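You operate a simulated robot arm through the tools that you are given. There is no shell and no other tool. Be economical: measure what you need, move in short steps, check, and stop when the job is done.

You are at the controls of a simulated two-armed robot. One attempt, no reset.

TASK
Dust the brown block in the jig, then wax its top.
Fine: yellow cloth for the dust, clear wax on the black grip pad; put both back and close the tin. A coat counts when it lies all over at full strength: go over it till it gets no stronger. What is to be rubbed or washed off counts as gone when no trace of it is left.

The check looks at the end state, three seconds after you hand in, the way a careful person would. Anything else that was tipped, shoved, dropped, spilled or broken makes it a failure. Flat cloth is picked up by pressing the open fingertips on it (5 to 10 N) and closing them slowly along it; thin cloth reads only 2 to 8 mm in the jaws.

THE ROBOT
Two 7-joint arms with fingered hands on one trunk, on a base that drives. Base frame: it is fixed to the floor where the robot stands at the start and does not move with it; the origin is under the middle of the robot, x ahead of it, y to its left, z up; the surface under the hand at the start is at about z = 886. Lengths are in mm, angles in degrees, forces in N, time in s.
The left shoulder is at the start at [21, 208, 1323], the right one opposite. Places, roughly: brown block (11x6x3 cm) [500, 0, 900]; pocket of the orange jig [500, 0, 900]. Payload 5 kg a hand.
The TCP of each hand is the grasp point between the finger pads, 48 mm short of the fingertips. In the tool frame z runs along the fingers and y along their closing line. The gripper opens to 160 mm. The gripper's body begins 56 mm behind the TCP. The gripper is a hand of 4 fingers: y runs from the thumb to the fingers, the wrist lies at [-26, -142, -252] in the tool frame, and closing takes about 1.5 s.
Orientation is that of the tool frame in the base frame, as [roll, pitch, yaw] about the fixed x, y, z axes, in that order (R = Rz(yaw) Ry(pitch) Rx(roll)). With the fingers straight down and the wrist toward the robot, the tool's x, y and z point along [0, 1, 0], [1, 0, 0] and [0, 0, -1] of the base frame.

THE INTERFACE
- The arms move only by the tool play_rows. It takes "left_commands", "right_commands" or both (then of equal length, played together; a hand with none holds still); each is a list of rows, each a list of 6 numbers: the shift along the tool's x, y, z in mm, then the turn, a rotation vector about the tool's x, y, z in degrees. In form: [[x, y, z, wx, wy, wz], ...]. A call has 1 to 10 rows; each row is the pose to reach, as a shift and turn from the pose commanded when the call began, along the tool's axes at that moment. "left_fingers" and "right_fingers" are, for a hand that has rows, the opening in per cent of the stroke, from 0 (shut) to 100 (fully open), set as the call begins (left out, the last holds). Rows are played at 5 a second. More than 50 mm and 8.6 degrees between two rows, or a gripper value outside its range, and nothing of the call is played. Where a pose cannot be reached the arm comes as near as it can. A force on the tool above 90 N (or 10 N above the force at the start of the call, whichever is more), or a blocked arm, ends the call early, and 0.2 s more pass. Each finger travels about 108 mm/s and halts on what it meets, pressing with about 32 N; the grip force reading is that of the motor and also rises with nothing between the fingers. The clock runs only during rows and for 0.2 s after the last one: add rows that repeat a pose to give the fingers time. It gives the time, the measured TCP pose, the force on the tool (base axes), the opening and the grip force at its end, in the units of the frame above (readings bear some noise), with the torque about the TCP (base axes, N m) and any sound that the robot's microphone picked up.
- Cameras (640 x 400 px; columns grow to the right, rows downward): "scene" is now at [90.6, -3, 1500.9]; the picture's right is [-0.07, -1.00, 0.00], its down [-0.62, 0.04, -0.78] and it looks along [0.78, -0.05, -0.62] (base axes); focal length 255 px, centre (320, 200). "left" rides on the left gripper at [-87, -133, -189] in its tool frame; the picture's right is [-0.83, -0.26, 0.49], its down [0.51, -0.71, 0.49] and it looks along [0.22, 0.66, 0.72] (tool axes); focal length 238 px, centre (320, 200). "right" rides on the right gripper at [87, -133, -189] in its tool frame; the picture's right is [-0.83, 0.26, -0.49], its down [-0.51, -0.71, 0.49] and it looks along [-0.22, 0.66, 0.72] (tool axes); focal length 238 px, centre (320, 200). There is no depth. A picture from a camera that has moved, and an enlarged one, comes with that camera's place and axes in the base frame and with its lens. The place of the scene camera against the robot may be out by one fixed shift of up to 12 mm in any direction.
- grab_frame(camera): a new picture of that camera. The clock stands still meanwhile.
- move_column(by): slides the trunk up (or, below 0, down) by that many mm; the arms and the scene camera ride with it, the base frame stays. It gives what a move gives, with no picture.
- roll_base(legs): drives the robot by 1 to 6 legs, each [ahead, left, turn to the left] in mm, mm and degrees, along the robot's own axes; the way and the turn of a leg run together, so that a leg with both is an arc; at most 1500 mm and 180 degrees a leg. The arms and the cameras ride along, it lands a little off, and it stops where it bumps. It gives what a move gives.
- curl_fingers(index, middle, ring, thumb_bend, thumb_turn, hand): sets how far each is bent, from 0 (flat) to 100 (curled in); at 30 the hand is open as for a grip, at 70 the pads meet at the TCP. One left out holds its place. A second passes; each finger stops where it meets its share of the squeeze, and holds until it gets a number again. A gripper value or a shape takes the hand back. It gives what a move gives, with no picture; readings hold the bend of each and the force on the fingers (four entries, about 0 where the hand has none), thumb and palm. thumb_turn goes from beside the hand (0) to across from the fingers (100), as for a grip.
- hand_shape(shape, hand): the hand has 4 fingers and takes this shape, open, in about a second: jaw (thumb against the fingers, like two jaws); tri (thumb and two fingers); tip (a fingertip pinch); poke (one finger out to press); point (the index stretched); flat (the hand flat); cup (the hand cupped); fist (a fist). The gripper value then closes the fingers along that shape, each until it touches; the sizes above hold for jaw. It gives what a move gives, with no picture.
- head_to(pan, tilt): turns the head with the scene camera to pan (to the left, within 86 degrees either way) and tilt (down, from -29 to 69), counted from straight ahead of the robot. It gives what a move gives.
- zoom(camera, box): a new picture of the part [left, top, right, bottom] of that camera's present view, enlarged. The clock stands still meanwhile.
- close_job(): hands the job in; it is judged then, once.

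Work in short steps. Places have to be worked out from the pictures, the camera data and where the tool is seen: move nearer, look again, correct. Check each grasp and each placing, and mend what went wrong. You have 120 turns and 88 pictures in all, those below and enlarged ones among them. Open the grippers and draw the arms clear of the work before you hand the job in, unless the task says otherwise; then end with one line.

The tools are called by a JSON object that holds its "method" and its "body". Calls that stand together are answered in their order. play_rows: Moves the arms, as the interface text tells. Its arguments: {"type":"object","properties":{"left_commands":{"type":"array","items":{"type":"array","items":{"type":"number"}}},"left_fingers":{"type":"number"},"right_commands":{"type":"array","items":{"type":"array","items":{"type":"number"}}},"right_fingers":{"type":"number"}},"required":[]} The other tools are called the same way: move_column (by) slides the trunk up or down; hand_shape (shape, hand) gives the hand a shape; curl_fingers (index, middle, ring, thumb_bend, thumb_turn, hand) moves the fingers one by one; roll_base (legs) drives the base; head_to (pan, tilt) turns the head that bears the scene camera; grab_frame (camera) takes a picture; zoom (camera, box) takes an enlarged picture of a part of a camera's view; close_job () hands the job in.

At the start:

```text
clock: 0.0
left_eef_pos: [771.3, 388.2, 1220.7]
left_tool_rot: [179.9, 0.0, 90.0]
left_ft_force: [0.8, 0.1, -0.9]
left_moment: [-0.02, 0.0, -0.03]
left_opening: 159.8
left_grasp_force: 0.0
left_shape: jaw
left_bend: [30.0, 30.0, 30.0, 30.0, 98.0]
left_finger forces: [0.1, 0.1, 0.0, 0.0, 0.0, 0.0]
right_eef_pos: [653.9, -326.4, 1211.8]
right_tool_rot: [-179.9, -0.1, 90.0]
right_ft_force: [0.1, 0.6, 0.3]
right_moment: [0.0, 0.03, -0.03]
right_opening: 159.5
right_grasp_force: 0.1
right_shape: jaw
right_bend: [30.0, 30.0, 30.0, 30.0, 98.0]
right_finger forces: [0.0, 0.1, 0.0, 0.0, 0.0, 0.0]
trunk travel left (down, up): [-325.0, 365.0]
robot x, y, heading: [3.1, 0.6, -0.3]
head pan, tilt: [-4.0, 38.6]
```

scene: 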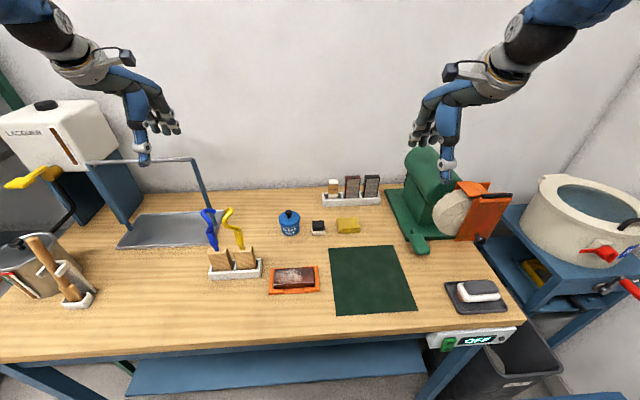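
right: 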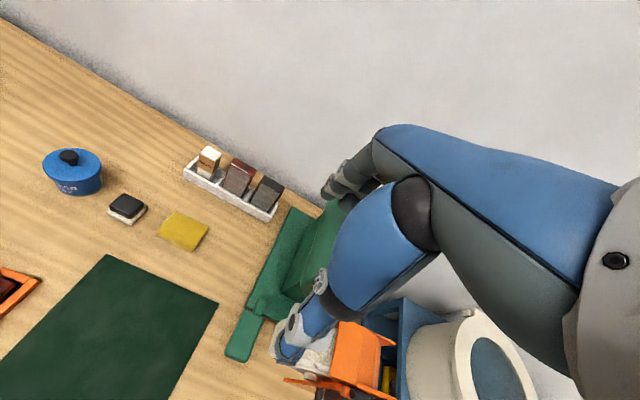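
left: 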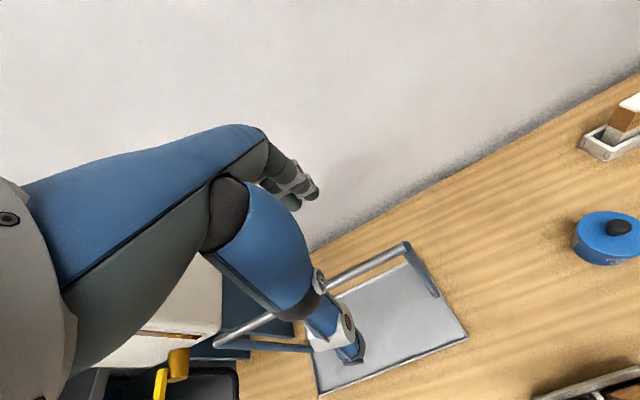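

I'll look closer at the work items first: block in its jig, tin, grip pad and yellow cloth.

{"method": "zoom", "body": {"camera": "scene", "box": [250, 170, 400, 264]}}

{"method": "zoom", "body": {"camera": "scene", "box": [190, 230, 350, 330]}}

{"method": "zoom", "body": {"camera": "right", "box": [20, 120, 300, 295]}}

```text
4.26 times, centred on (325, 217) of scene
camera zoom: at [90.6, -3.0, 1500.9], right [-0.07, -1.0, 0.0], down [-0.62, 0.04, -0.78], along [0.78, -0.05, -0.62], focal length 1087 px, centre (299, 128)
```

zoom: 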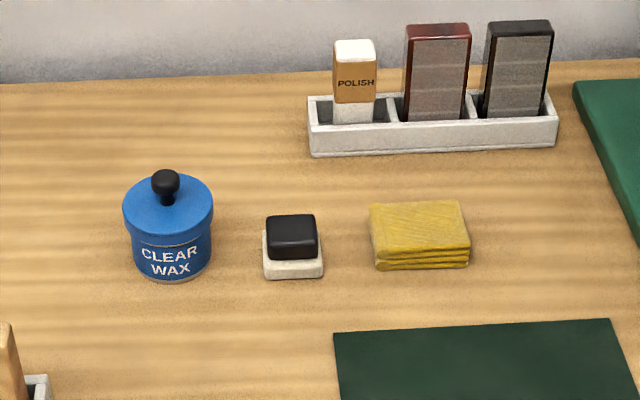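

```text
4.00 times, centred on (270, 280) of scene
camera zoom: at [90.6, -3.0, 1500.9], right [-0.07, -1.0, 0.0], down [-0.62, 0.04, -0.78], along [0.78, -0.05, -0.62], focal length 1022 px, centre (520, -120)
```

zoom: 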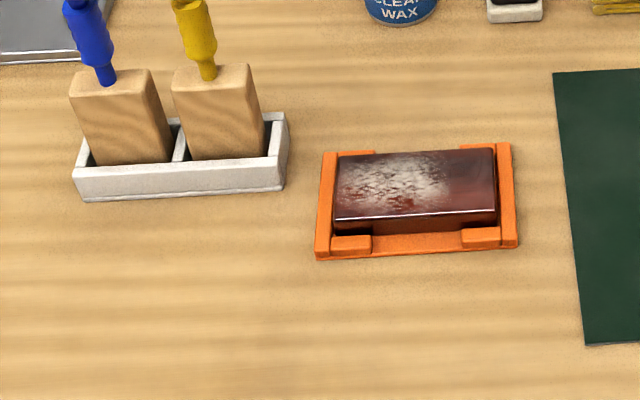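

```text
2.29 times, centred on (160, 208) of right
camera zoom: at [520.4, -238.5, 1403.0], right [0.26, -0.83, 0.49], down [-0.71, -0.51, -0.49], along [0.66, -0.22, -0.72], focal length 545 px, centre (686, 183)
```

zoom: 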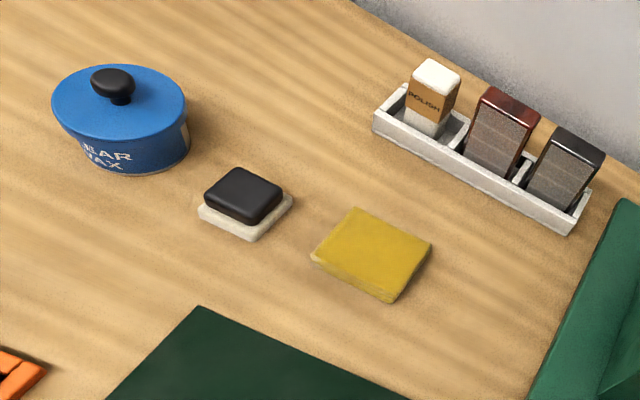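

Cloth is a folded stack at about (717,-148), the grip pad about (706,-48), the tin knob about (717,52), and the block near (500,35), which is close to the inner reach limit. I back the base 110 mm so everything falls in comfortable reach.

{"method": "roll_base", "body": {"legs": [[-110, 0, 0]]}}

{"method": "head_to", "body": {"pan": 0, "tilt": 42}}

{"method": "grab_frame", "body": {"camera": "scene"}}

```text
clock: 1.2
left_eef_pos: [660.6, 388.4, 1221.1]
left_tool_rot: [-179.9, 0.0, 90.2]
left_ft_force: [-0.7, -0.1, 0.8]
left_moment: [0.0, -0.03, 0.0]
left_opening: 159.8
left_grasp_force: 0.0
left_shape: jaw
left_bend: [30.0, 30.0, 30.0, 30.0, 98.0]
left_finger forces: [0.0, 0.0, 0.0, 0.1, 0.0, 0.0]
right_eef_pos: [544.8, -326.0, 1213.2]
right_tool_rot: [179.9, 0.0, 90.1]
right_ft_force: [-0.6, 0.2, 1.0]
right_moment: [0.01, -0.05, -0.03]
right_opening: 159.4
right_grasp_force: 0.1
right_shape: jaw
right_bend: [30.0, 30.0, 30.0, 30.0, 98.0]
right_finger forces: [0.1, 0.0, 0.0, 0.0, 0.1, 0.0]
trunk travel left (down, up): [-325.0, 365.0]
robot x, y, heading: [-111.6, 1.2, -0.2]
head pan, tilt: [-4.0, 38.6]
```

```text
clock: 1.8
left_eef_pos: [661.5, 387.9, 1219.3]
left_tool_rot: [180.0, -0.1, 90.0]
left_ft_force: [-0.2, -0.2, 0.2]
left_moment: [0.0, -0.02, 0.02]
left_opening: 159.5
left_grasp_force: 0.1
left_shape: jaw
left_bend: [30.0, 30.0, 30.0, 30.0, 98.0]
left_finger forces: [0.0, 0.0, 0.0, 0.1, 0.1, 0.0]
right_eef_pos: [544.8, -325.6, 1215.9]
right_tool_rot: [179.9, 0.1, 90.1]
right_ft_force: [0.1, 0.1, 1.1]
right_moment: [0.01, 0.03, -0.04]
right_opening: 159.8
right_grasp_force: 0.0
right_shape: jaw
right_bend: [30.0, 30.0, 30.0, 30.0, 98.0]
right_finger forces: [0.1, 0.0, 0.1, 0.0, 0.0, 0.0]
trunk travel left (down, up): [-325.0, 365.0]
robot x, y, heading: [-107.3, 0.4, -0.1]
head pan, tilt: [0.0, 42.0]
```

```text
81 pictures are left
camera scene: at [-21.6, 3.0, 1496.0], right [0.0, -1.0, 0.0], down [-0.67, 0.0, -0.74], along [0.74, 0.0, -0.67], focal length 255 px, centre (320, 200)
```

scene: 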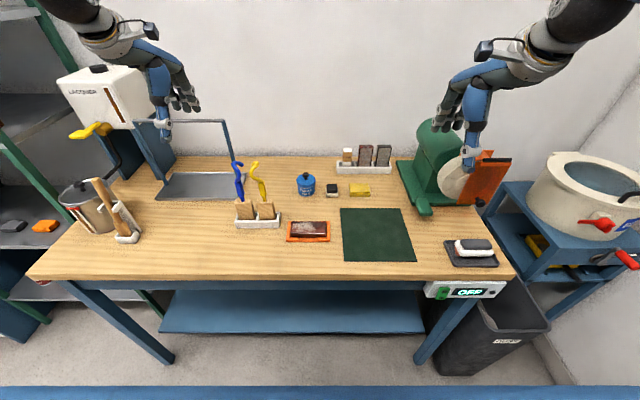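

Now bring the right hand above the cloth, staying about 100 mm high over it, and look with its own camera.

{"method": "play_rows", "body": {"right_commands": [[30, 29, 20, 0, 0, 0], [60, 58, 40, 0, 0, 0], [90, 87, 60, 0, 0, 0], [120, 116, 80, 0, 0, 0], [150, 145, 100, 0, 0, 0], [178, 172, 120, 0, 0, 0], [178, 172, 120, 0, 0, 0]]}}

{"method": "grab_frame", "body": {"camera": "right"}}

{"method": "zoom", "body": {"camera": "scene", "box": [260, 100, 420, 200]}}

```text
clock: 3.4
left_eef_pos: [660.6, 386.0, 1221.1]
left_tool_rot: [179.9, 0.0, 90.0]
left_ft_force: [-1.6, -1.6, 0.5]
left_moment: [0.04, -0.08, 0.0]
left_opening: 159.8
left_grasp_force: 0.1
left_shape: jaw
left_bend: [30.0, 30.0, 30.0, 30.0, 98.0]
left_finger forces: [0.0, 0.0, 0.1, 0.0, 0.0, 0.0]
right_eef_pos: [717.3, -145.3, 1094.9]
right_tool_rot: [179.8, -0.1, 90.1]
right_ft_force: [-1.4, -0.3, 0.4]
right_moment: [0.06, -0.06, -0.03]
right_opening: 160.1
right_grasp_force: 0.1
right_shape: jaw
right_bend: [30.0, 30.0, 30.0, 30.0, 97.0]
right_finger forces: [0.1, 0.0, 0.0, 0.0, 0.0, 0.1]
trunk travel left (down, up): [-325.0, 365.0]
robot x, y, heading: [-109.9, 1.9, -0.3]
head pan, tilt: [0.0, 42.0]
```

```text
80 pictures are left
camera right: at [582.0, -59.3, 1283.8], right [0.26, -0.83, 0.49], down [-0.71, -0.51, -0.49], along [0.66, -0.22, -0.72], focal length 238 px, centre (320, 200)
```

right: 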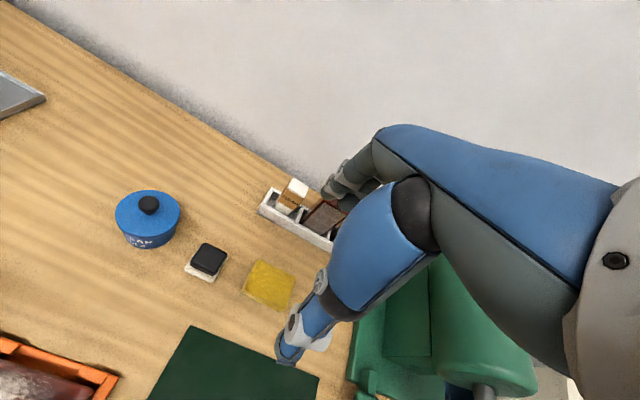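

```text
4.00 times, centred on (340, 150) of scene
camera zoom: at [-22.2, 2.1, 1496.0], right [0.0, -1.0, 0.0], down [-0.67, 0.0, -0.74], along [0.74, 0.0, -0.67], focal length 1022 px, centre (240, 400)
```

zoom: 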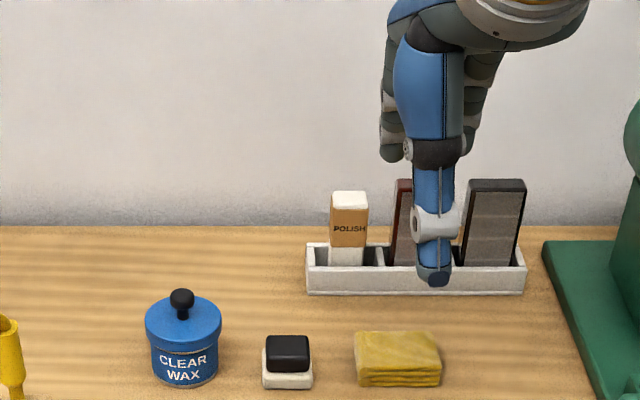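

Right camera puts the cloth at about (714,-144), pad (704,-46), knob (720,51). I set a partial opening (~95 mm), lower to z≈1000 and look again to see how the tips sit.

{"method": "play_rows", "body": {"right_commands": [[0, 0, 32, 0, 0, 0], [0, 0, 64, 0, 0, 0], [0, -1, 95, 0, 0, 0], [0, -1, 95, 0, 0, 0], [0, -1, 95, 0, 0, 0]], "right_fingers": 60}}

{"method": "grab_frame", "body": {"camera": "right"}}

{"method": "zoom", "body": {"camera": "scene", "box": [280, 120, 408, 200]}}

```text
clock: 4.6
left_eef_pos: [662.3, 388.1, 1219.9]
left_tool_rot: [-179.9, -0.1, 90.1]
left_ft_force: [0.2, -0.6, -0.6]
left_moment: [-0.04, 0.0, 0.0]
left_opening: 159.5
left_grasp_force: 0.1
left_shape: jaw
left_bend: [30.0, 30.0, 30.0, 30.0, 98.0]
left_finger forces: [0.0, 0.0, 0.1, 0.0, 0.0, 0.0]
right_eef_pos: [713.4, -146.2, 997.4]
right_tool_rot: [-180.0, 0.1, 90.1]
right_ft_force: [0.8, 0.3, -0.6]
right_moment: [0.01, 0.04, 0.0]
right_opening: 96.3
right_grasp_force: 0.0
right_shape: jaw
right_bend: [73.0, 41.0, 38.0, 65.0, 100.0]
right_finger forces: [0.0, 0.0, 0.1, 0.0, 0.0, 0.0]
trunk travel left (down, up): [-325.0, 365.0]
robot x, y, heading: [-108.1, 2.7, 0.2]
head pan, tilt: [0.0, 42.0]
```

```text
78 pictures are left
camera right: at [580.0, -58.6, 1187.4], right [0.26, -0.83, 0.49], down [-0.71, -0.51, -0.49], along [0.66, -0.22, -0.72], focal length 238 px, centre (320, 200)
```

right: 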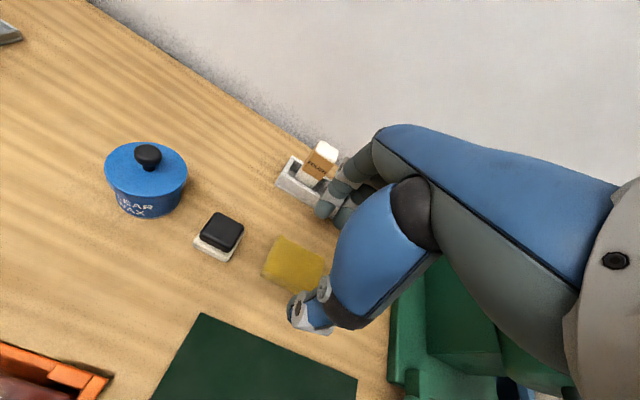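

```text
5.00 times, centred on (344, 160) of scene
camera zoom: at [-20.2, 3.2, 1495.8], right [0.0, -1.0, 0.0], down [-0.67, 0.0, -0.74], along [0.74, 0.0, -0.67], focal length 1277 px, centre (200, 400)
```

zoom: 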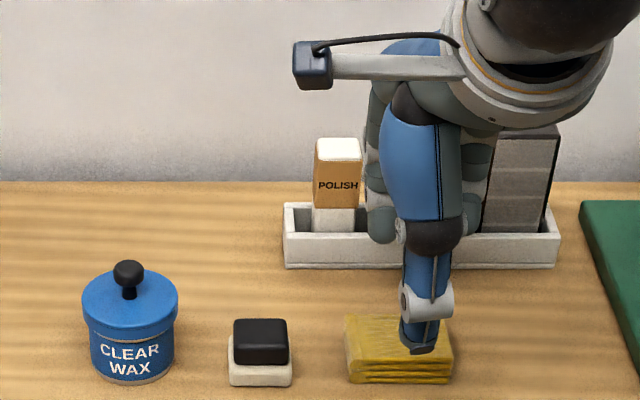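

Cloth centre now reads (714,-141). I shift 5 mm left and lower to TCP z≈950, watching the force.

{"method": "play_rows", "body": {"right_commands": [[2, 0, 16, 0, 0, 0], [5, 0, 32, 0, 0, 0], [5, 0, 45, 0, 0, 0], [5, 0, 45, 0, 0, 0]]}}

{"method": "zoom", "body": {"camera": "right", "box": [180, 140, 420, 290]}}

{"method": "zoom", "body": {"camera": "scene", "box": [300, 150, 396, 210]}}

```text
clock: 5.6
left_eef_pos: [661.1, 387.6, 1221.0]
left_tool_rot: [180.0, 0.0, 90.0]
left_ft_force: [0.0, 0.2, 0.5]
left_moment: [0.0, -0.01, 0.01]
left_opening: 160.1
left_grasp_force: 0.0
left_shape: jaw
left_bend: [30.0, 30.0, 30.0, 30.0, 98.0]
left_finger forces: [0.1, 0.0, 0.0, 0.0, 0.1, 0.1]
right_eef_pos: [714.6, -142.6, 953.5]
right_tool_rot: [180.0, 0.1, 90.1]
right_ft_force: [0.5, 1.0, 0.4]
right_moment: [0.01, 0.0, 0.01]
right_opening: 96.5
right_grasp_force: 0.1
right_shape: jaw
right_bend: [73.0, 41.0, 38.0, 65.0, 100.0]
right_finger forces: [0.1, 0.1, 0.0, 0.1, 0.0, 0.1]
trunk travel left (down, up): [-325.0, 365.0]
robot x, y, heading: [-111.6, 0.2, -0.3]
head pan, tilt: [0.0, 42.0]
```

```text
2.67 times, centred on (300, 215) of right
camera zoom: at [580.3, -55.0, 1143.2], right [0.26, -0.83, 0.49], down [-0.71, -0.51, -0.49], along [0.66, -0.22, -0.72], focal length 636 px, centre (373, 160)
```

zoom: 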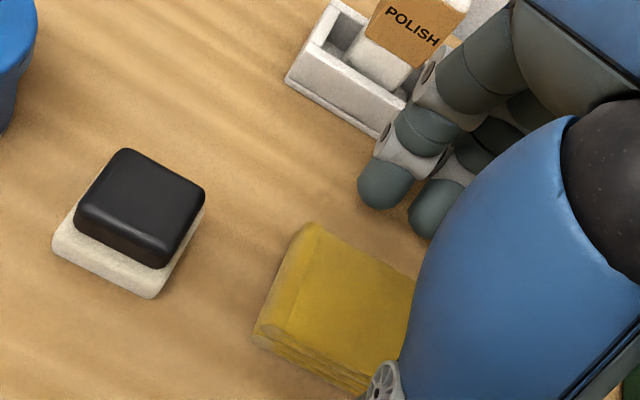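

```text
6.67 times, centred on (348, 180) of scene
camera zoom: at [-20.9, 3.4, 1495.9], right [0.0, -1.0, 0.0], down [-0.67, 0.0, -0.74], along [0.74, 0.0, -0.67], focal length 1703 px, centre (133, 333)
```

zoom: 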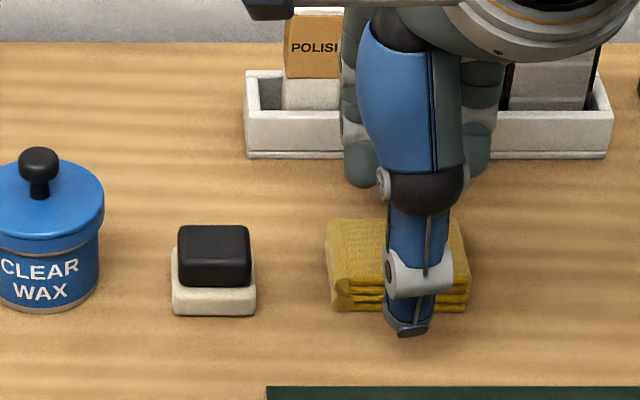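

The thumb tip and fingertips straddle the cloth front and back, at roughly z≈900. I go 10 mm lower and close slowly.

{"method": "play_rows", "body": {"right_commands": [[0, 0, 5, 0, 0, 0], [0, 0, 10, 0, 0, 0], [0, 0, 10, 0, 0, 0]]}}

{"method": "play_rows", "body": {"right_commands": [[0, 0, 0, 0, 0, 0], [0, 0, 0, 0, 0, 0], [0, 0, 0, 0, 0, 0], [0, 0, 0, 0, 0, 0], [0, 0, 0, 0, 0, 0], [0, 0, 0, 0, 0, 0]], "right_fingers": 20}}

{"method": "zoom", "body": {"camera": "scene", "box": [300, 150, 396, 210]}}

{"method": "zoom", "body": {"camera": "right", "box": [180, 140, 420, 290]}}

```text
clock: 6.4
left_eef_pos: [661.9, 387.9, 1220.2]
left_tool_rot: [179.9, 0.0, 90.1]
left_ft_force: [0.4, 0.5, -0.6]
left_moment: [0.02, 0.01, 0.04]
left_opening: 159.7
left_grasp_force: 0.1
left_shape: jaw
left_bend: [30.0, 30.0, 30.0, 30.0, 98.0]
left_finger forces: [0.1, 0.1, 0.1, 0.0, 0.1, 0.0]
right_eef_pos: [715.3, -142.4, 943.8]
right_tool_rot: [-179.9, -0.1, 90.1]
right_ft_force: [0.4, 0.2, -0.3]
right_moment: [-0.04, 0.01, 0.0]
right_opening: 96.6
right_grasp_force: 0.1
right_shape: jaw
right_bend: [73.0, 41.0, 38.0, 65.0, 100.0]
right_finger forces: [0.0, 0.0, 0.0, 0.0, 0.1, 0.0]
trunk travel left (down, up): [-325.0, 365.0]
robot x, y, heading: [-109.2, -1.2, 0.4]
head pan, tilt: [0.0, 42.0]
```

```text
clock: 7.8
left_eef_pos: [661.2, 387.9, 1220.4]
left_tool_rot: [-180.0, 0.0, 90.2]
left_ft_force: [-0.1, 0.7, -0.3]
left_moment: [0.01, 0.01, 0.0]
left_opening: 159.5
left_grasp_force: 0.1
left_shape: jaw
left_bend: [30.0, 30.0, 30.0, 30.0, 98.0]
left_finger forces: [0.0, 0.0, 0.0, 0.0, 0.0, 0.0]
right_eef_pos: [715.0, -142.7, 944.3]
right_tool_rot: [-180.0, 0.0, 90.2]
right_ft_force: [-0.5, 1.2, 1.3]
right_moment: [0.02, 0.05, -0.02]
right_opening: 50.2
right_grasp_force: 32.3
right_shape: jaw
right_bend: [74.0, 53.0, 55.0, 74.0, 100.0]
right_finger forces: [15.2, 8.4, 0.0, 0.0, 21.8, 0.1]
trunk travel left (down, up): [-325.0, 365.0]
robot x, y, heading: [-110.8, -2.9, 0.2]
head pan, tilt: [0.0, 42.0]
```

```text
6.67 times, centred on (348, 180) of scene
camera zoom: at [-20.7, 3.2, 1495.8], right [0.0, -1.0, 0.0], down [-0.67, 0.0, -0.74], along [0.74, 0.0, -0.67], focal length 1703 px, centre (133, 333)
```

zoom: 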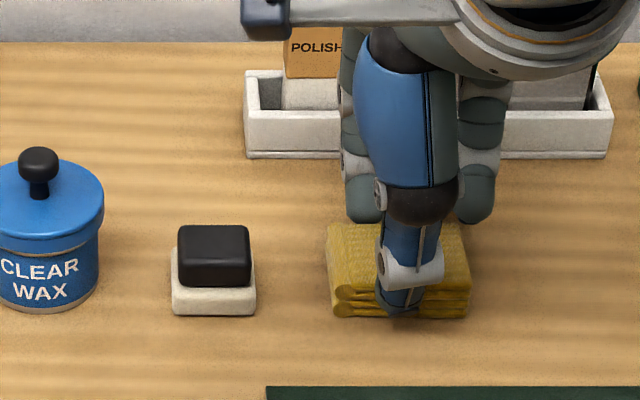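

```text
2.67 times, centred on (300, 215) of right
camera zoom: at [581.3, -54.9, 1133.2], right [0.26, -0.83, 0.49], down [-0.71, -0.51, -0.49], along [0.66, -0.22, -0.72], focal length 636 px, centre (373, 160)
```

zoom: 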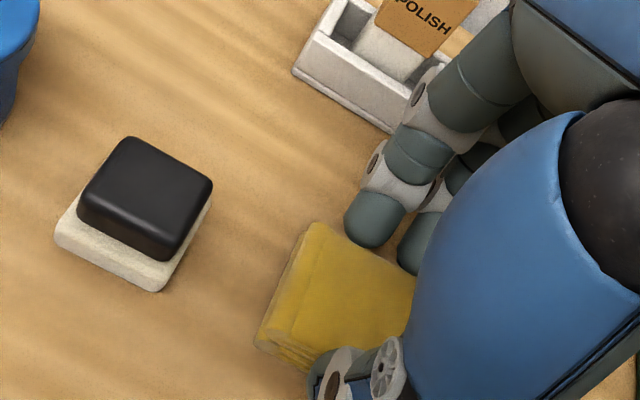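

Gripped at 50 mm with 32 N and the cloth barely moved. Lift straight up and check.

{"method": "play_rows", "body": {"right_commands": [[0, 0, -20, 0, 0, 0], [0, 0, -50, 0, 0, 0], [0, 0, -80, 0, 0, 0], [0, 0, -80, 0, 0, 0]]}}

{"method": "zoom", "body": {"camera": "scene", "box": [280, 130, 408, 210]}}

```text
clock: 8.8
left_eef_pos: [660.1, 388.2, 1220.2]
left_tool_rot: [-179.9, 0.0, 90.0]
left_ft_force: [1.0, -0.5, -0.3]
left_moment: [0.0, 0.04, 0.01]
left_opening: 159.6
left_grasp_force: 0.1
left_shape: jaw
left_bend: [30.0, 30.0, 30.0, 30.0, 98.0]
left_finger forces: [0.0, 0.0, 0.0, 0.1, 0.0, 0.0]
right_eef_pos: [715.7, -141.6, 1022.5]
right_tool_rot: [-179.8, -0.1, 90.1]
right_ft_force: [0.6, 0.5, -0.2]
right_moment: [0.0, 0.01, 0.03]
right_opening: 37.9
right_grasp_force: 31.6
right_shape: jaw
right_bend: [75.0, 58.0, 55.0, 82.0, 100.0]
right_finger forces: [0.0, 0.0, 0.0, 0.0, 0.0, 0.1]
trunk travel left (down, up): [-325.0, 365.0]
robot x, y, heading: [-107.2, 0.0, 0.1]
head pan, tilt: [0.0, 42.0]
```

```text
5.00 times, centred on (344, 170) of scene
camera zoom: at [-19.9, 3.1, 1495.7], right [0.0, -1.0, 0.0], down [-0.67, 0.0, -0.74], along [0.74, 0.0, -0.67], focal length 1277 px, centre (200, 350)
```

zoom: 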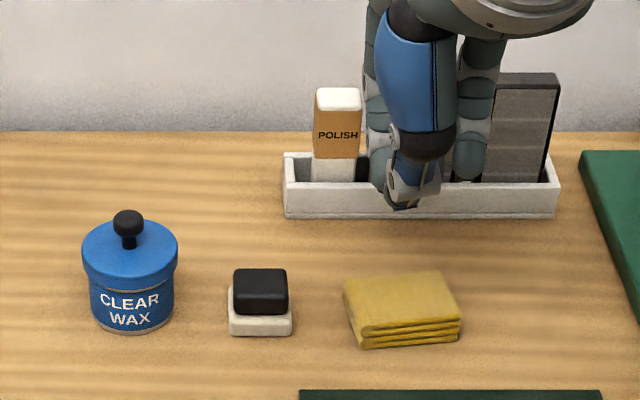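

The cloth slipped out (grip only on its upper edge) and stayed essentially in place, turned a few degrees. I reopen, centre on (710,-144) and go lower until the tips touch the table.

{"method": "play_rows", "body": {"right_commands": [[0, 0, 0, 0, 0, 0], [0, 0, 0, 0, 0, 0], [0, 0, 0, 0, 0, 0], [-2, -5, 25, 0, 0, 0], [-2, -5, 50, 0, 0, 0], [-2, -5, 76, 0, 0, 0], [-2, -5, 80, 0, 0, 0], [-2, -5, 84, 0, 0, 0], [-2, -5, 84, 0, 0, 0]], "right_fingers": 60}}

```text
clock: 10.8
left_eef_pos: [661.5, 388.0, 1220.4]
left_tool_rot: [180.0, 0.0, 90.1]
left_ft_force: [-0.3, -0.4, 0.4]
left_moment: [-0.02, -0.02, 0.0]
left_opening: 160.1
left_grasp_force: 0.0
left_shape: jaw
left_bend: [30.0, 30.0, 30.0, 30.0, 98.0]
left_finger forces: [0.0, 0.0, 0.1, 0.0, 0.0, 0.1]
right_eef_pos: [710.2, -142.8, 939.5]
right_tool_rot: [179.9, 0.0, 90.1]
right_ft_force: [-0.7, -0.4, 0.3]
right_moment: [0.03, 0.01, 0.0]
right_opening: 95.7
right_grasp_force: 0.0
right_shape: jaw
right_bend: [73.0, 41.0, 38.0, 65.0, 100.0]
right_finger forces: [0.0, 0.1, 0.0, 0.1, 0.1, 0.0]
trunk travel left (down, up): [-325.0, 365.0]
robot x, y, heading: [-109.6, 1.1, 0.0]
head pan, tilt: [0.0, 42.0]
```

Still free of contact at TCP z 939. I keep lowering in 3 mm rows to feel for the table.

{"method": "play_rows", "body": {"right_commands": [[0, 0, 3, 0, 0, 0], [0, 0, 6, 0, 0, 0], [0, 0, 6, 0, 0, 0]]}}

{"method": "play_rows", "body": {"right_commands": [[0, 0, 2, 0, 0, 0], [0, 0, 4, 0, 0, 0], [0, 0, 4, 0, 0, 0]]}}

{"method": "zoom", "body": {"camera": "scene", "box": [300, 150, 396, 210]}}

{"method": "zoom", "body": {"camera": "right", "box": [180, 140, 420, 290]}}

```text
clock: 11.6
left_eef_pos: [662.2, 387.7, 1220.0]
left_tool_rot: [-179.9, 0.1, 90.1]
left_ft_force: [-0.1, 1.0, -0.5]
left_moment: [0.01, -0.02, -0.01]
left_opening: 159.8
left_grasp_force: 0.0
left_shape: jaw
left_bend: [30.0, 30.0, 30.0, 30.0, 98.0]
left_finger forces: [0.1, 0.0, 0.0, 0.0, 0.0, 0.1]
right_eef_pos: [710.1, -144.4, 933.0]
right_tool_rot: [180.0, 0.0, 90.1]
right_ft_force: [-0.8, -0.5, -0.7]
right_moment: [-0.01, 0.01, 0.01]
right_opening: 95.3
right_grasp_force: 0.0
right_shape: jaw
right_bend: [73.0, 41.0, 38.0, 65.0, 100.0]
right_finger forces: [0.0, 0.0, 0.0, 0.1, 0.0, 0.0]
trunk travel left (down, up): [-325.0, 365.0]
robot x, y, heading: [-107.8, -2.2, -0.4]
head pan, tilt: [0.0, 42.0]
```

```text
clock: 12.4
left_eef_pos: [662.1, 388.8, 1221.1]
left_tool_rot: [-180.0, -0.1, 90.1]
left_ft_force: [-0.5, 0.2, 0.2]
left_moment: [0.0, 0.03, -0.01]
left_opening: 159.8
left_grasp_force: 0.0
left_shape: jaw
left_bend: [30.0, 30.0, 30.0, 30.0, 98.0]
left_finger forces: [0.1, 0.1, 0.0, 0.0, 0.1, 0.0]
right_eef_pos: [711.5, -143.5, 929.3]
right_tool_rot: [180.0, 0.1, 90.1]
right_ft_force: [0.3, 1.0, 1.2]
right_moment: [-0.04, -0.09, 0.01]
right_opening: 95.8
right_grasp_force: 0.0
right_shape: jaw
right_bend: [73.0, 41.0, 38.0, 65.0, 100.0]
right_finger forces: [0.0, 1.4, 0.1, 0.0, 0.0, 0.0]
trunk travel left (down, up): [-325.0, 365.0]
robot x, y, heading: [-111.9, 0.7, 0.1]
head pan, tilt: [0.0, 42.0]
```

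```text
6.67 times, centred on (348, 180) of scene
camera zoom: at [-20.7, 3.3, 1495.9], right [0.0, -1.0, 0.0], down [-0.67, 0.0, -0.74], along [0.74, 0.0, -0.67], focal length 1703 px, centre (133, 333)
```

zoom: 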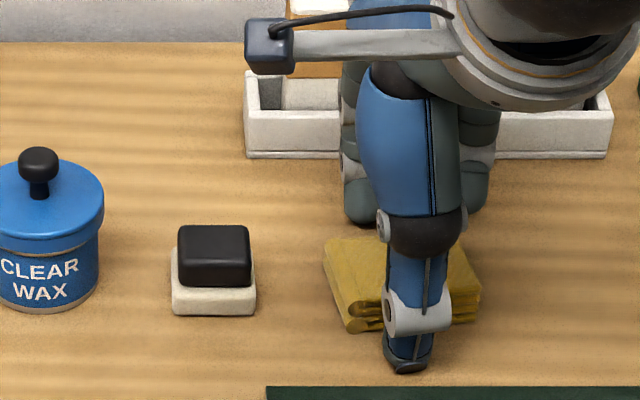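

```text
2.67 times, centred on (300, 215) of right
camera zoom: at [577.7, -56.9, 1119.3], right [0.26, -0.83, 0.49], down [-0.71, -0.51, -0.49], along [0.66, -0.22, -0.72], focal length 636 px, centre (373, 160)
```

zoom: 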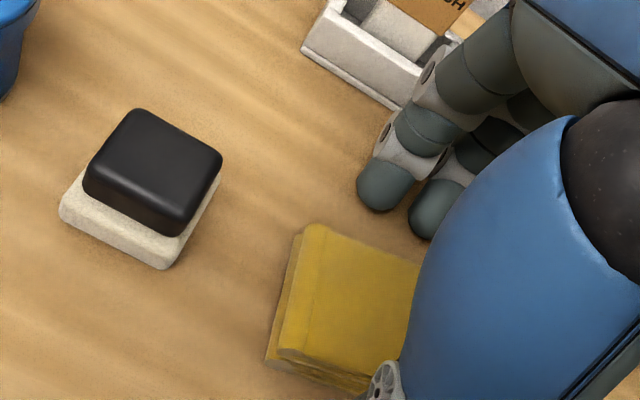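

First light table contact at TCP z≈929. Cloth has crept nearer (centre x≈702), so I lift 2 mm, shift 7 mm toward the robot and close.

{"method": "play_rows", "body": {"right_commands": [[0, -4, -2, 0, 0, 0], [0, -7, -2, 0, 0, 0], [0, -7, -2, 0, 0, 0]]}}

{"method": "play_rows", "body": {"right_commands": [[0, 0, 0, 0, 0, 0], [0, 0, 0, 0, 0, 0], [0, 0, 0, 0, 0, 0], [0, 0, 0, 0, 0, 0], [0, 0, 0, 0, 0, 0], [0, 0, 0, 0, 0, 0]], "right_fingers": 10}}

{"method": "play_rows", "body": {"right_commands": [[0, 0, -3, 0, 0, 0], [0, 0, -6, 0, 0, 0], [0, 0, -9, 0, 0, 0], [0, 0, -12, 0, 0, 0]]}}

{"method": "zoom", "body": {"camera": "scene", "box": [300, 150, 396, 210]}}

```text
clock: 13.2
left_eef_pos: [662.0, 387.9, 1220.3]
left_tool_rot: [180.0, 0.0, 90.1]
left_ft_force: [0.1, 0.3, 0.7]
left_moment: [0.01, -0.03, -0.01]
left_opening: 159.8
left_grasp_force: 0.1
left_shape: jaw
left_bend: [30.0, 30.0, 30.0, 30.0, 98.0]
left_finger forces: [0.0, 0.0, 0.0, 0.1, 0.0, 0.0]
right_eef_pos: [703.9, -143.5, 932.8]
right_tool_rot: [179.9, 0.0, 90.1]
right_ft_force: [-0.5, -0.4, 0.1]
right_moment: [0.01, -0.01, 0.01]
right_opening: 95.7
right_grasp_force: 0.1
right_shape: jaw
right_bend: [73.0, 41.0, 38.0, 65.0, 100.0]
right_finger forces: [0.1, 0.1, 0.0, 0.0, 0.0, 0.0]
trunk travel left (down, up): [-325.0, 365.0]
robot x, y, heading: [-104.9, -0.5, -0.1]
head pan, tilt: [0.0, 42.0]
```

```text
clock: 14.6
left_eef_pos: [662.8, 388.2, 1220.8]
left_tool_rot: [-179.9, 0.0, 90.1]
left_ft_force: [-0.7, -0.3, 0.1]
left_moment: [-0.02, 0.01, 0.0]
left_opening: 159.7
left_grasp_force: 0.2
left_shape: jaw
left_bend: [30.0, 30.0, 30.0, 30.0, 98.0]
left_finger forces: [0.0, 0.0, 0.0, 0.0, 0.0, 0.1]
right_eef_pos: [703.2, -143.7, 932.6]
right_tool_rot: [-179.9, 0.0, 90.0]
right_ft_force: [-0.4, 1.2, -0.1]
right_moment: [-0.01, 0.0, -0.05]
right_opening: 53.3
right_grasp_force: 31.7
right_shape: jaw
right_bend: [74.0, 51.0, 54.0, 74.0, 100.0]
right_finger forces: [17.8, 9.4, 0.4, 0.1, 27.5, 0.0]
trunk travel left (down, up): [-325.0, 365.0]
robot x, y, heading: [-108.5, 2.0, 0.2]
head pan, tilt: [0.0, 42.0]
```

```text
clock: 15.6
left_eef_pos: [662.5, 388.5, 1220.8]
left_tool_rot: [179.9, 0.1, 90.0]
left_ft_force: [-0.4, 0.2, 0.1]
left_moment: [0.01, -0.03, -0.03]
left_opening: 159.6
left_grasp_force: 0.0
left_shape: jaw
left_bend: [30.0, 30.0, 30.0, 30.0, 98.0]
left_finger forces: [0.0, 0.0, 0.0, 0.1, 0.1, 0.0]
right_eef_pos: [704.3, -143.6, 945.0]
right_tool_rot: [-180.0, 0.0, 90.1]
right_ft_force: [0.0, 0.7, -0.3]
right_moment: [-0.01, 0.02, 0.02]
right_opening: 53.7
right_grasp_force: 31.7
right_shape: jaw
right_bend: [74.0, 51.0, 54.0, 74.0, 100.0]
right_finger forces: [17.8, 9.4, 0.4, 0.1, 27.5, 0.0]
trunk travel left (down, up): [-325.0, 365.0]
robot x, y, heading: [-107.6, -0.4, 0.1]
head pan, tilt: [0.0, 42.0]
```

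```text
6.67 times, centred on (348, 180) of scene
camera zoom: at [-20.7, 3.3, 1495.8], right [0.0, -1.0, 0.0], down [-0.67, 0.0, -0.74], along [0.74, 0.0, -0.67], focal length 1703 px, centre (133, 333)
```

zoom: 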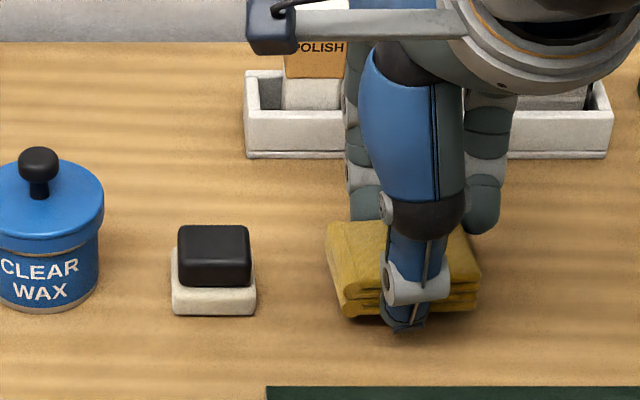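

The cloth is held and lifted clear. I raise it and carry it toward the jig, stopping short at about (600,-40,1045) to locate the block.

{"method": "play_rows", "body": {"right_commands": [[0, 0, -40, 0, 0, 0], [0, 0, -85, 0, 0, 0], [25, -30, -100, 0, 0, 0], [50, -60, -100, 0, 0, 0], [75, -85, -100, 0, 0, 0], [100, -104, -100, 0, 0, 0], [100, -104, -100, 0, 0, 0]]}}

{"method": "grab_frame", "body": {"camera": "right"}}

{"method": "zoom", "body": {"camera": "scene", "box": [240, 140, 400, 240]}}

```text
clock: 17.2
left_eef_pos: [660.7, 388.7, 1221.2]
left_tool_rot: [180.0, 0.0, 90.1]
left_ft_force: [0.4, 0.7, 0.2]
left_moment: [-0.06, -0.05, -0.05]
left_opening: 159.6
left_grasp_force: 0.1
left_shape: jaw
left_bend: [30.0, 30.0, 30.0, 30.0, 98.0]
left_finger forces: [0.0, 0.1, 0.0, 0.1, 0.0, 0.0]
right_eef_pos: [599.5, -45.1, 1044.1]
right_tool_rot: [179.9, 0.9, 91.2]
right_ft_force: [1.2, -1.9, 0.5]
right_moment: [0.3, 0.07, -0.2]
right_opening: 53.6
right_grasp_force: 32.2
right_shape: jaw
right_bend: [74.0, 51.0, 54.0, 74.0, 100.0]
right_finger forces: [17.7, 9.5, 0.2, 0.0, 27.4, 0.0]
right hand out of reach, approached as far as the arm can: row 6
trunk travel left (down, up): [-325.0, 365.0]
robot x, y, heading: [-107.3, -0.4, -0.3]
head pan, tilt: [0.0, 42.0]
```

```text
68 pictures are left
camera right: at [464.6, 42.7, 1231.9], right [0.28, -0.82, 0.5], down [-0.7, -0.53, -0.48], along [0.66, -0.21, -0.72], focal length 238 px, centre (320, 200)
```

right: 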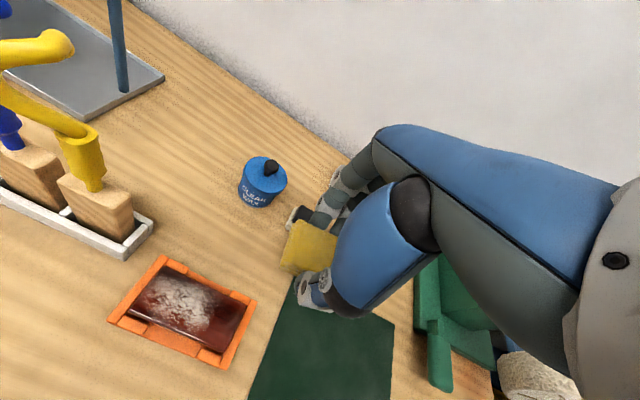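

```text
4.00 times, centred on (320, 190) of scene
camera zoom: at [-21.3, 3.9, 1495.9], right [0.0, -1.0, 0.0], down [-0.67, 0.0, -0.74], along [0.74, 0.0, -0.67], focal length 1022 px, centre (320, 240)
```

zoom: 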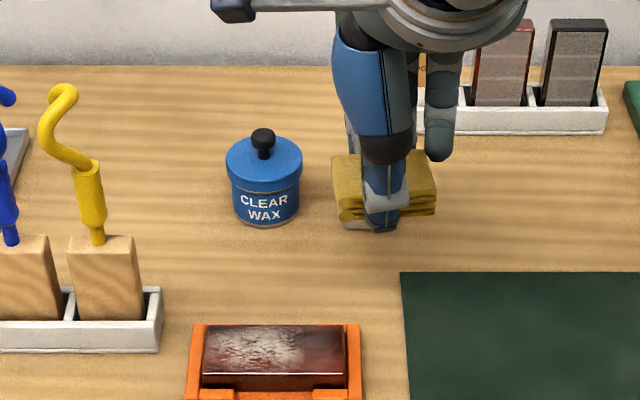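

Block top is at about (511,41), and the right arm is running out of inward reach here. I pull the right hand up and right, pull the left hand in, then shift the base left and slightly back so the block lies on the right arm's side.

{"method": "play_rows", "body": {"right_commands": [[-20, 0, -30, 0, 0, 0], [-50, 0, -60, 0, 0, 0], [-80, 0, -90, 0, 0, 0], [-110, 0, -110, 0, 0, 0], [-130, 0, -110, 0, 0, 0]], "left_commands": [[-20, 0, 0, 0, 0, 0], [-40, 0, 0, 0, 0, 0], [-60, 0, 0, 0, 0, 0], [-80, 0, 0, 0, 0, 0], [-100, 0, 0, 0, 0, 0]]}}

{"method": "roll_base", "body": {"legs": [[-60, 0, 0], [0, 170, 0]]}}

{"method": "grab_frame", "body": {"camera": "scene"}}

```text
clock: 18.4
left_eef_pos: [662.4, 287.1, 1220.8]
left_tool_rot: [180.0, 0.0, 90.0]
left_ft_force: [0.3, 0.1, -0.5]
left_moment: [0.07, 0.02, -0.02]
left_opening: 159.8
left_grasp_force: 0.1
left_shape: jaw
left_bend: [30.0, 30.0, 30.0, 30.0, 98.0]
left_finger forces: [0.0, 0.1, 0.1, 0.1, 0.1, 0.0]
right_eef_pos: [600.2, -175.2, 1155.1]
right_tool_rot: [-180.0, 0.0, 90.1]
right_ft_force: [-0.1, -1.5, -0.7]
right_moment: [0.09, -0.01, -0.01]
right_opening: 53.1
right_grasp_force: 32.1
right_shape: jaw
right_bend: [74.0, 51.0, 54.0, 74.0, 100.0]
right_finger forces: [17.7, 9.6, 0.4, 0.1, 27.3, 0.0]
trunk travel left (down, up): [-325.0, 365.0]
robot x, y, heading: [-107.0, 0.6, 0.3]
head pan, tilt: [0.0, 42.0]
```

```text
clock: 20.5
left_eef_pos: [600.9, 466.2, 1221.1]
left_tool_rot: [-180.0, 0.0, 90.0]
left_ft_force: [0.2, 1.4, 1.0]
left_moment: [-0.11, -0.04, 0.01]
left_opening: 160.1
left_grasp_force: 0.0
left_shape: jaw
left_bend: [30.0, 30.0, 30.0, 30.0, 98.0]
left_finger forces: [0.1, 0.1, 0.0, 0.0, 0.1, 0.0]
right_eef_pos: [540.3, 3.4, 1155.9]
right_tool_rot: [179.9, 0.0, 90.2]
right_ft_force: [-0.2, 0.9, 0.4]
right_moment: [-0.09, -0.07, -0.03]
right_opening: 53.3
right_grasp_force: 31.6
right_shape: jaw
right_bend: [74.0, 51.0, 54.0, 74.0, 100.0]
right_finger forces: [17.7, 9.6, 0.3, 0.0, 27.3, 0.1]
trunk travel left (down, up): [-325.0, 365.0]
robot x, y, heading: [-169.2, 174.0, -0.0]
head pan, tilt: [0.0, 42.0]
```

```text
66 pictures are left
camera scene: at [-81.5, 179.5, 1495.9], right [0.0, -1.0, 0.0], down [-0.67, 0.0, -0.74], along [0.74, 0.0, -0.67], focal length 255 px, centre (320, 200)
```

scene: 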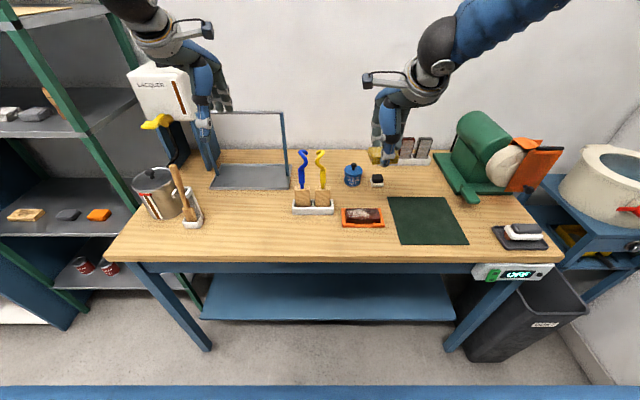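

Base is now at (-169,174). I move the cloth over the block centre (511,41), down to z≈1010, keeping clear of the yellow handle at y≈180.

{"method": "play_rows", "body": {"right_commands": [[12, -10, 30, 0, 0, 0], [25, -20, 60, 0, 0, 0], [38, -29, 95, 0, 0, 0], [38, -29, 135, 0, 0, 0], [38, -29, 145, 0, 0, 0], [38, -29, 145, 0, 0, 0]]}}

{"method": "grab_frame", "body": {"camera": "right"}}

{"method": "zoom", "body": {"camera": "scene", "box": [300, 150, 428, 230]}}

```text
clock: 21.9
left_eef_pos: [600.6, 464.7, 1221.7]
left_tool_rot: [-180.0, -0.1, 90.3]
left_ft_force: [-0.8, -0.1, -0.4]
left_moment: [0.01, 0.06, 0.02]
left_opening: 159.7
left_grasp_force: 0.0
left_shape: jaw
left_bend: [30.0, 30.0, 30.0, 30.0, 98.0]
left_finger forces: [0.1, 0.1, 0.0, 0.0, 0.0, 0.0]
right_eef_pos: [509.7, 41.8, 1011.3]
right_tool_rot: [-179.9, 0.0, 90.2]
right_ft_force: [1.2, -0.5, -0.2]
right_moment: [0.01, 0.04, -0.03]
right_opening: 53.3
right_grasp_force: 31.8
right_shape: jaw
right_bend: [74.0, 51.0, 54.0, 74.0, 100.0]
right_finger forces: [17.8, 9.5, 0.3, 0.0, 27.3, 0.0]
trunk travel left (down, up): [-325.0, 365.0]
robot x, y, heading: [-168.1, 173.8, -0.2]
head pan, tilt: [0.0, 42.0]
```

```text
65 pictures are left
camera right: at [376.3, 127.4, 1199.1], right [0.26, -0.83, 0.49], down [-0.71, -0.51, -0.49], along [0.66, -0.22, -0.72], focal length 238 px, centre (320, 200)
```

right: 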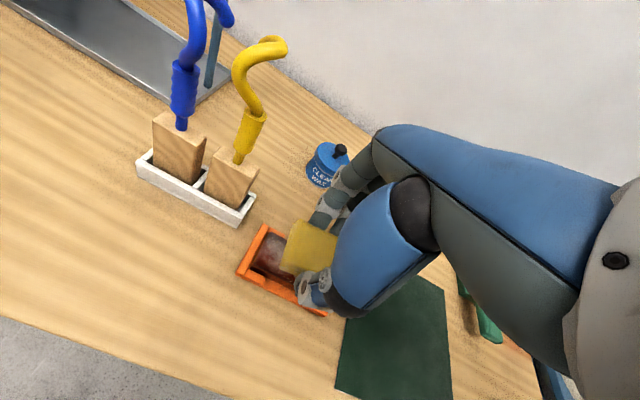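

```text
5.00 times, centred on (364, 190) of scene
camera zoom: at [-80.4, 178.4, 1495.8], right [0.0, -1.0, 0.0], down [-0.67, 0.0, -0.74], along [0.74, 0.0, -0.67], focal length 1277 px, centre (100, 250)
```

zoom: 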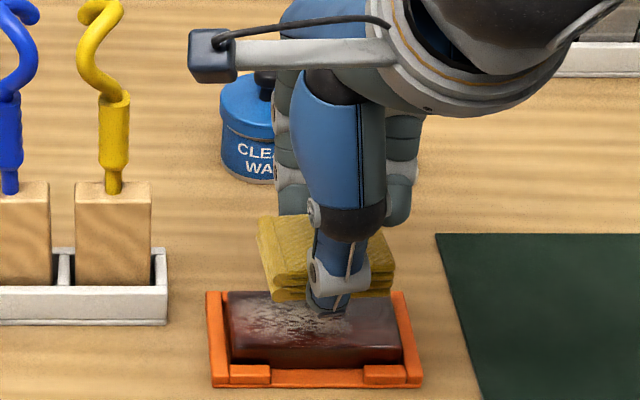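

Cloth is well over the block. I shift 3 mm left and lower until contact, expected near TCP z≈968.

{"method": "play_rows", "body": {"right_commands": [[2, 0, 15, 0, 0, 0], [3, 0, 27, 0, 0, 0], [3, 0, 32, 0, 0, 0], [3, 0, 35, 0, 0, 0], [3, 0, 38, 0, 0, 0], [3, 0, 38, 0, 0, 0]]}}

{"method": "zoom", "body": {"camera": "scene", "box": [300, 150, 428, 230]}}

```text
clock: 23.3
left_eef_pos: [601.4, 465.3, 1220.6]
left_tool_rot: [180.0, 0.0, 90.1]
left_ft_force: [0.4, 0.0, -1.1]
left_moment: [-0.01, 0.01, 0.0]
left_opening: 159.9
left_grasp_force: 0.1
left_shape: jaw
left_bend: [30.0, 30.0, 30.0, 30.0, 98.0]
left_finger forces: [0.0, 0.0, 0.0, 0.0, 0.1, 0.0]
right_eef_pos: [511.9, 42.3, 971.6]
right_tool_rot: [-180.0, 0.0, 90.1]
right_ft_force: [0.1, 0.1, -0.1]
right_moment: [0.02, 0.03, 0.01]
right_opening: 53.2
right_grasp_force: 31.9
right_shape: jaw
right_bend: [74.0, 51.0, 54.0, 74.0, 100.0]
right_finger forces: [17.7, 9.5, 0.2, 0.1, 27.3, 0.1]
trunk travel left (down, up): [-325.0, 365.0]
robot x, y, heading: [-167.3, 173.0, 0.3]
head pan, tilt: [0.0, 42.0]
```

```text
5.00 times, centred on (364, 190) of scene
camera zoom: at [-80.7, 178.6, 1495.8], right [0.0, -1.0, 0.0], down [-0.67, 0.0, -0.74], along [0.74, 0.0, -0.67], focal length 1277 px, centre (100, 250)
```

zoom: 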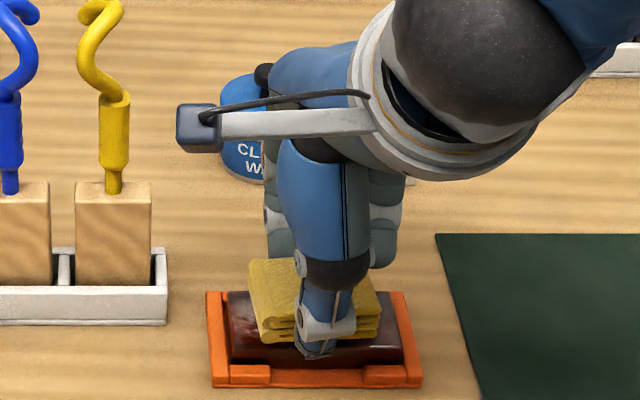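

Not touching yet; continue down in small steps until the force rises.

{"method": "play_rows", "body": {"right_commands": [[0, 0, 2, 0, 0, 0], [0, 0, 4, 0, 0, 0], [0, 0, 4, 0, 0, 0]]}}

{"method": "play_rows", "body": {"right_commands": [[0, 0, 2, 0, 0, 0], [0, 0, 3, 0, 0, 0], [0, 0, 3, 0, 0, 0]]}}

```text
clock: 24.1
left_eef_pos: [603.4, 464.6, 1221.0]
left_tool_rot: [180.0, 0.0, 90.0]
left_ft_force: [0.3, 0.0, -0.8]
left_moment: [0.04, 0.01, 0.01]
left_opening: 159.7
left_grasp_force: 0.1
left_shape: jaw
left_bend: [30.0, 30.0, 30.0, 30.0, 98.0]
left_finger forces: [0.1, 0.0, 0.1, 0.0, 0.1, 0.0]
right_eef_pos: [510.3, 44.1, 969.3]
right_tool_rot: [-180.0, 0.0, 90.1]
right_ft_force: [-0.5, 0.7, -0.2]
right_moment: [0.03, 0.02, -0.03]
right_opening: 52.9
right_grasp_force: 31.7
right_shape: jaw
right_bend: [74.0, 51.0, 54.0, 74.0, 100.0]
right_finger forces: [17.7, 9.6, 0.2, 0.1, 27.3, 0.0]
trunk travel left (down, up): [-325.0, 365.0]
robot x, y, heading: [-168.3, 170.3, 0.2]
head pan, tilt: [0.0, 42.0]
```

```text
clock: 24.9
left_eef_pos: [601.3, 466.4, 1220.4]
left_tool_rot: [-179.9, 0.0, 90.1]
left_ft_force: [0.1, -0.7, 0.1]
left_moment: [0.01, -0.02, -0.01]
left_opening: 159.7
left_grasp_force: 0.0
left_shape: jaw
left_bend: [30.0, 30.0, 30.0, 30.0, 98.0]
left_finger forces: [0.0, 0.0, 0.0, 0.0, 0.0, 0.1]
right_eef_pos: [511.2, 43.1, 966.6]
right_tool_rot: [-180.0, 0.0, 90.1]
right_ft_force: [-0.1, 0.3, 0.0]
right_moment: [0.02, -0.01, 0.04]
right_opening: 53.0
right_grasp_force: 32.2
right_shape: jaw
right_bend: [74.0, 51.0, 54.0, 74.0, 100.0]
right_finger forces: [17.6, 9.5, 0.3, 0.0, 27.3, 0.0]
trunk travel left (down, up): [-325.0, 365.0]
robot x, y, heading: [-169.7, 176.1, 0.3]
head pan, tilt: [0.0, 42.0]
```

Still free at z 966.6; keep going in 2 mm rows.

{"method": "play_rows", "body": {"right_commands": [[0, 0, 2, 0, 0, 0], [0, 0, 4, 0, 0, 0], [0, 0, 4, 0, 0, 0]]}}

{"method": "play_rows", "body": {"right_commands": [[0, 0, 2, 0, 0, 0], [0, 0, 4, 0, 0, 0], [0, 0, 4, 0, 0, 0]]}}

```text
clock: 25.7
left_eef_pos: [602.1, 466.0, 1221.3]
left_tool_rot: [180.0, -0.1, 90.1]
left_ft_force: [-0.1, -0.7, 0.3]
left_moment: [0.0, 0.02, 0.0]
left_opening: 159.8
left_grasp_force: 0.0
left_shape: jaw
left_bend: [30.0, 30.0, 30.0, 30.0, 98.0]
left_finger forces: [0.0, 0.0, 0.1, 0.0, 0.0, 0.0]
right_eef_pos: [512.9, 43.2, 963.4]
right_tool_rot: [-180.0, -0.1, 90.1]
right_ft_force: [-0.1, 0.4, 0.2]
right_moment: [0.01, 0.0, 0.01]
right_opening: 53.2
right_grasp_force: 31.9
right_shape: jaw
right_bend: [74.0, 51.0, 54.0, 74.0, 100.0]
right_finger forces: [17.7, 9.5, 0.3, 0.0, 27.3, 0.1]
trunk travel left (down, up): [-325.0, 365.0]
robot x, y, heading: [-167.9, 175.8, 0.0]
head pan, tilt: [0.0, 42.0]
```

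```text
clock: 26.5
left_eef_pos: [602.3, 465.8, 1220.8]
left_tool_rot: [179.9, -0.1, 90.1]
left_ft_force: [-0.7, 0.3, 0.0]
left_moment: [-0.02, -0.03, -0.01]
left_opening: 160.0
left_grasp_force: 0.1
left_shape: jaw
left_bend: [30.0, 30.0, 30.0, 30.0, 98.0]
left_finger forces: [0.0, 0.1, 0.0, 0.1, 0.1, 0.1]
right_eef_pos: [512.0, 43.4, 956.9]
right_tool_rot: [180.0, 0.0, 90.1]
right_ft_force: [-0.1, 0.7, 1.6]
right_moment: [0.04, -0.08, 0.03]
right_opening: 53.0
right_grasp_force: 32.1
right_shape: jaw
right_bend: [74.0, 51.0, 54.0, 74.0, 100.0]
right_finger forces: [17.7, 9.5, 0.3, 0.0, 27.4, 0.1]
trunk travel left (down, up): [-325.0, 365.0]
robot x, y, heading: [-166.8, 170.5, -0.2]
head pan, tilt: [0.0, 42.0]
```

Contact begins at TCP z≈957. I press 2 mm more and check the force before rubbing.

{"method": "play_rows", "body": {"right_commands": [[0, 0, 1, 0, 0, 0], [0, 0, 2, 0, 0, 0], [0, 0, 2, 0, 0, 0]]}}

{"method": "zoom", "body": {"camera": "scene", "box": [316, 170, 412, 230]}}

```text
clock: 27.3
left_eef_pos: [601.9, 466.2, 1221.5]
left_tool_rot: [180.0, 0.0, 90.0]
left_ft_force: [0.1, 0.6, -0.7]
left_moment: [0.01, 0.0, 0.05]
left_opening: 160.0
left_grasp_force: 0.0
left_shape: jaw
left_bend: [30.0, 30.0, 30.0, 30.0, 98.0]
left_finger forces: [0.0, 0.0, 0.0, 0.1, 0.0, 0.0]
right_eef_pos: [512.4, 43.2, 958.0]
right_tool_rot: [179.7, 0.1, 90.1]
right_ft_force: [-0.8, -1.5, 14.5]
right_moment: [-0.03, -0.18, -0.04]
right_opening: 53.5
right_grasp_force: 32.0
right_shape: jaw
right_bend: [74.0, 51.0, 54.0, 74.0, 100.0]
right_finger forces: [18.6, 10.4, 0.4, 0.0, 29.6, 0.0]
trunk travel left (down, up): [-325.0, 365.0]
robot x, y, heading: [-168.9, 181.7, 0.4]
head pan, tilt: [0.0, 42.0]
```

```text
6.67 times, centred on (364, 200) of scene
camera zoom: at [-81.8, 178.6, 1496.0], right [0.0, -1.0, 0.0], down [-0.67, 0.0, -0.74], along [0.74, 0.0, -0.67], focal length 1703 px, centre (27, 200)
```

zoom: 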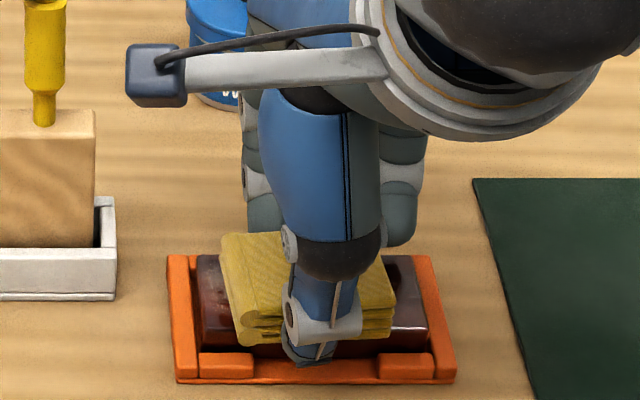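

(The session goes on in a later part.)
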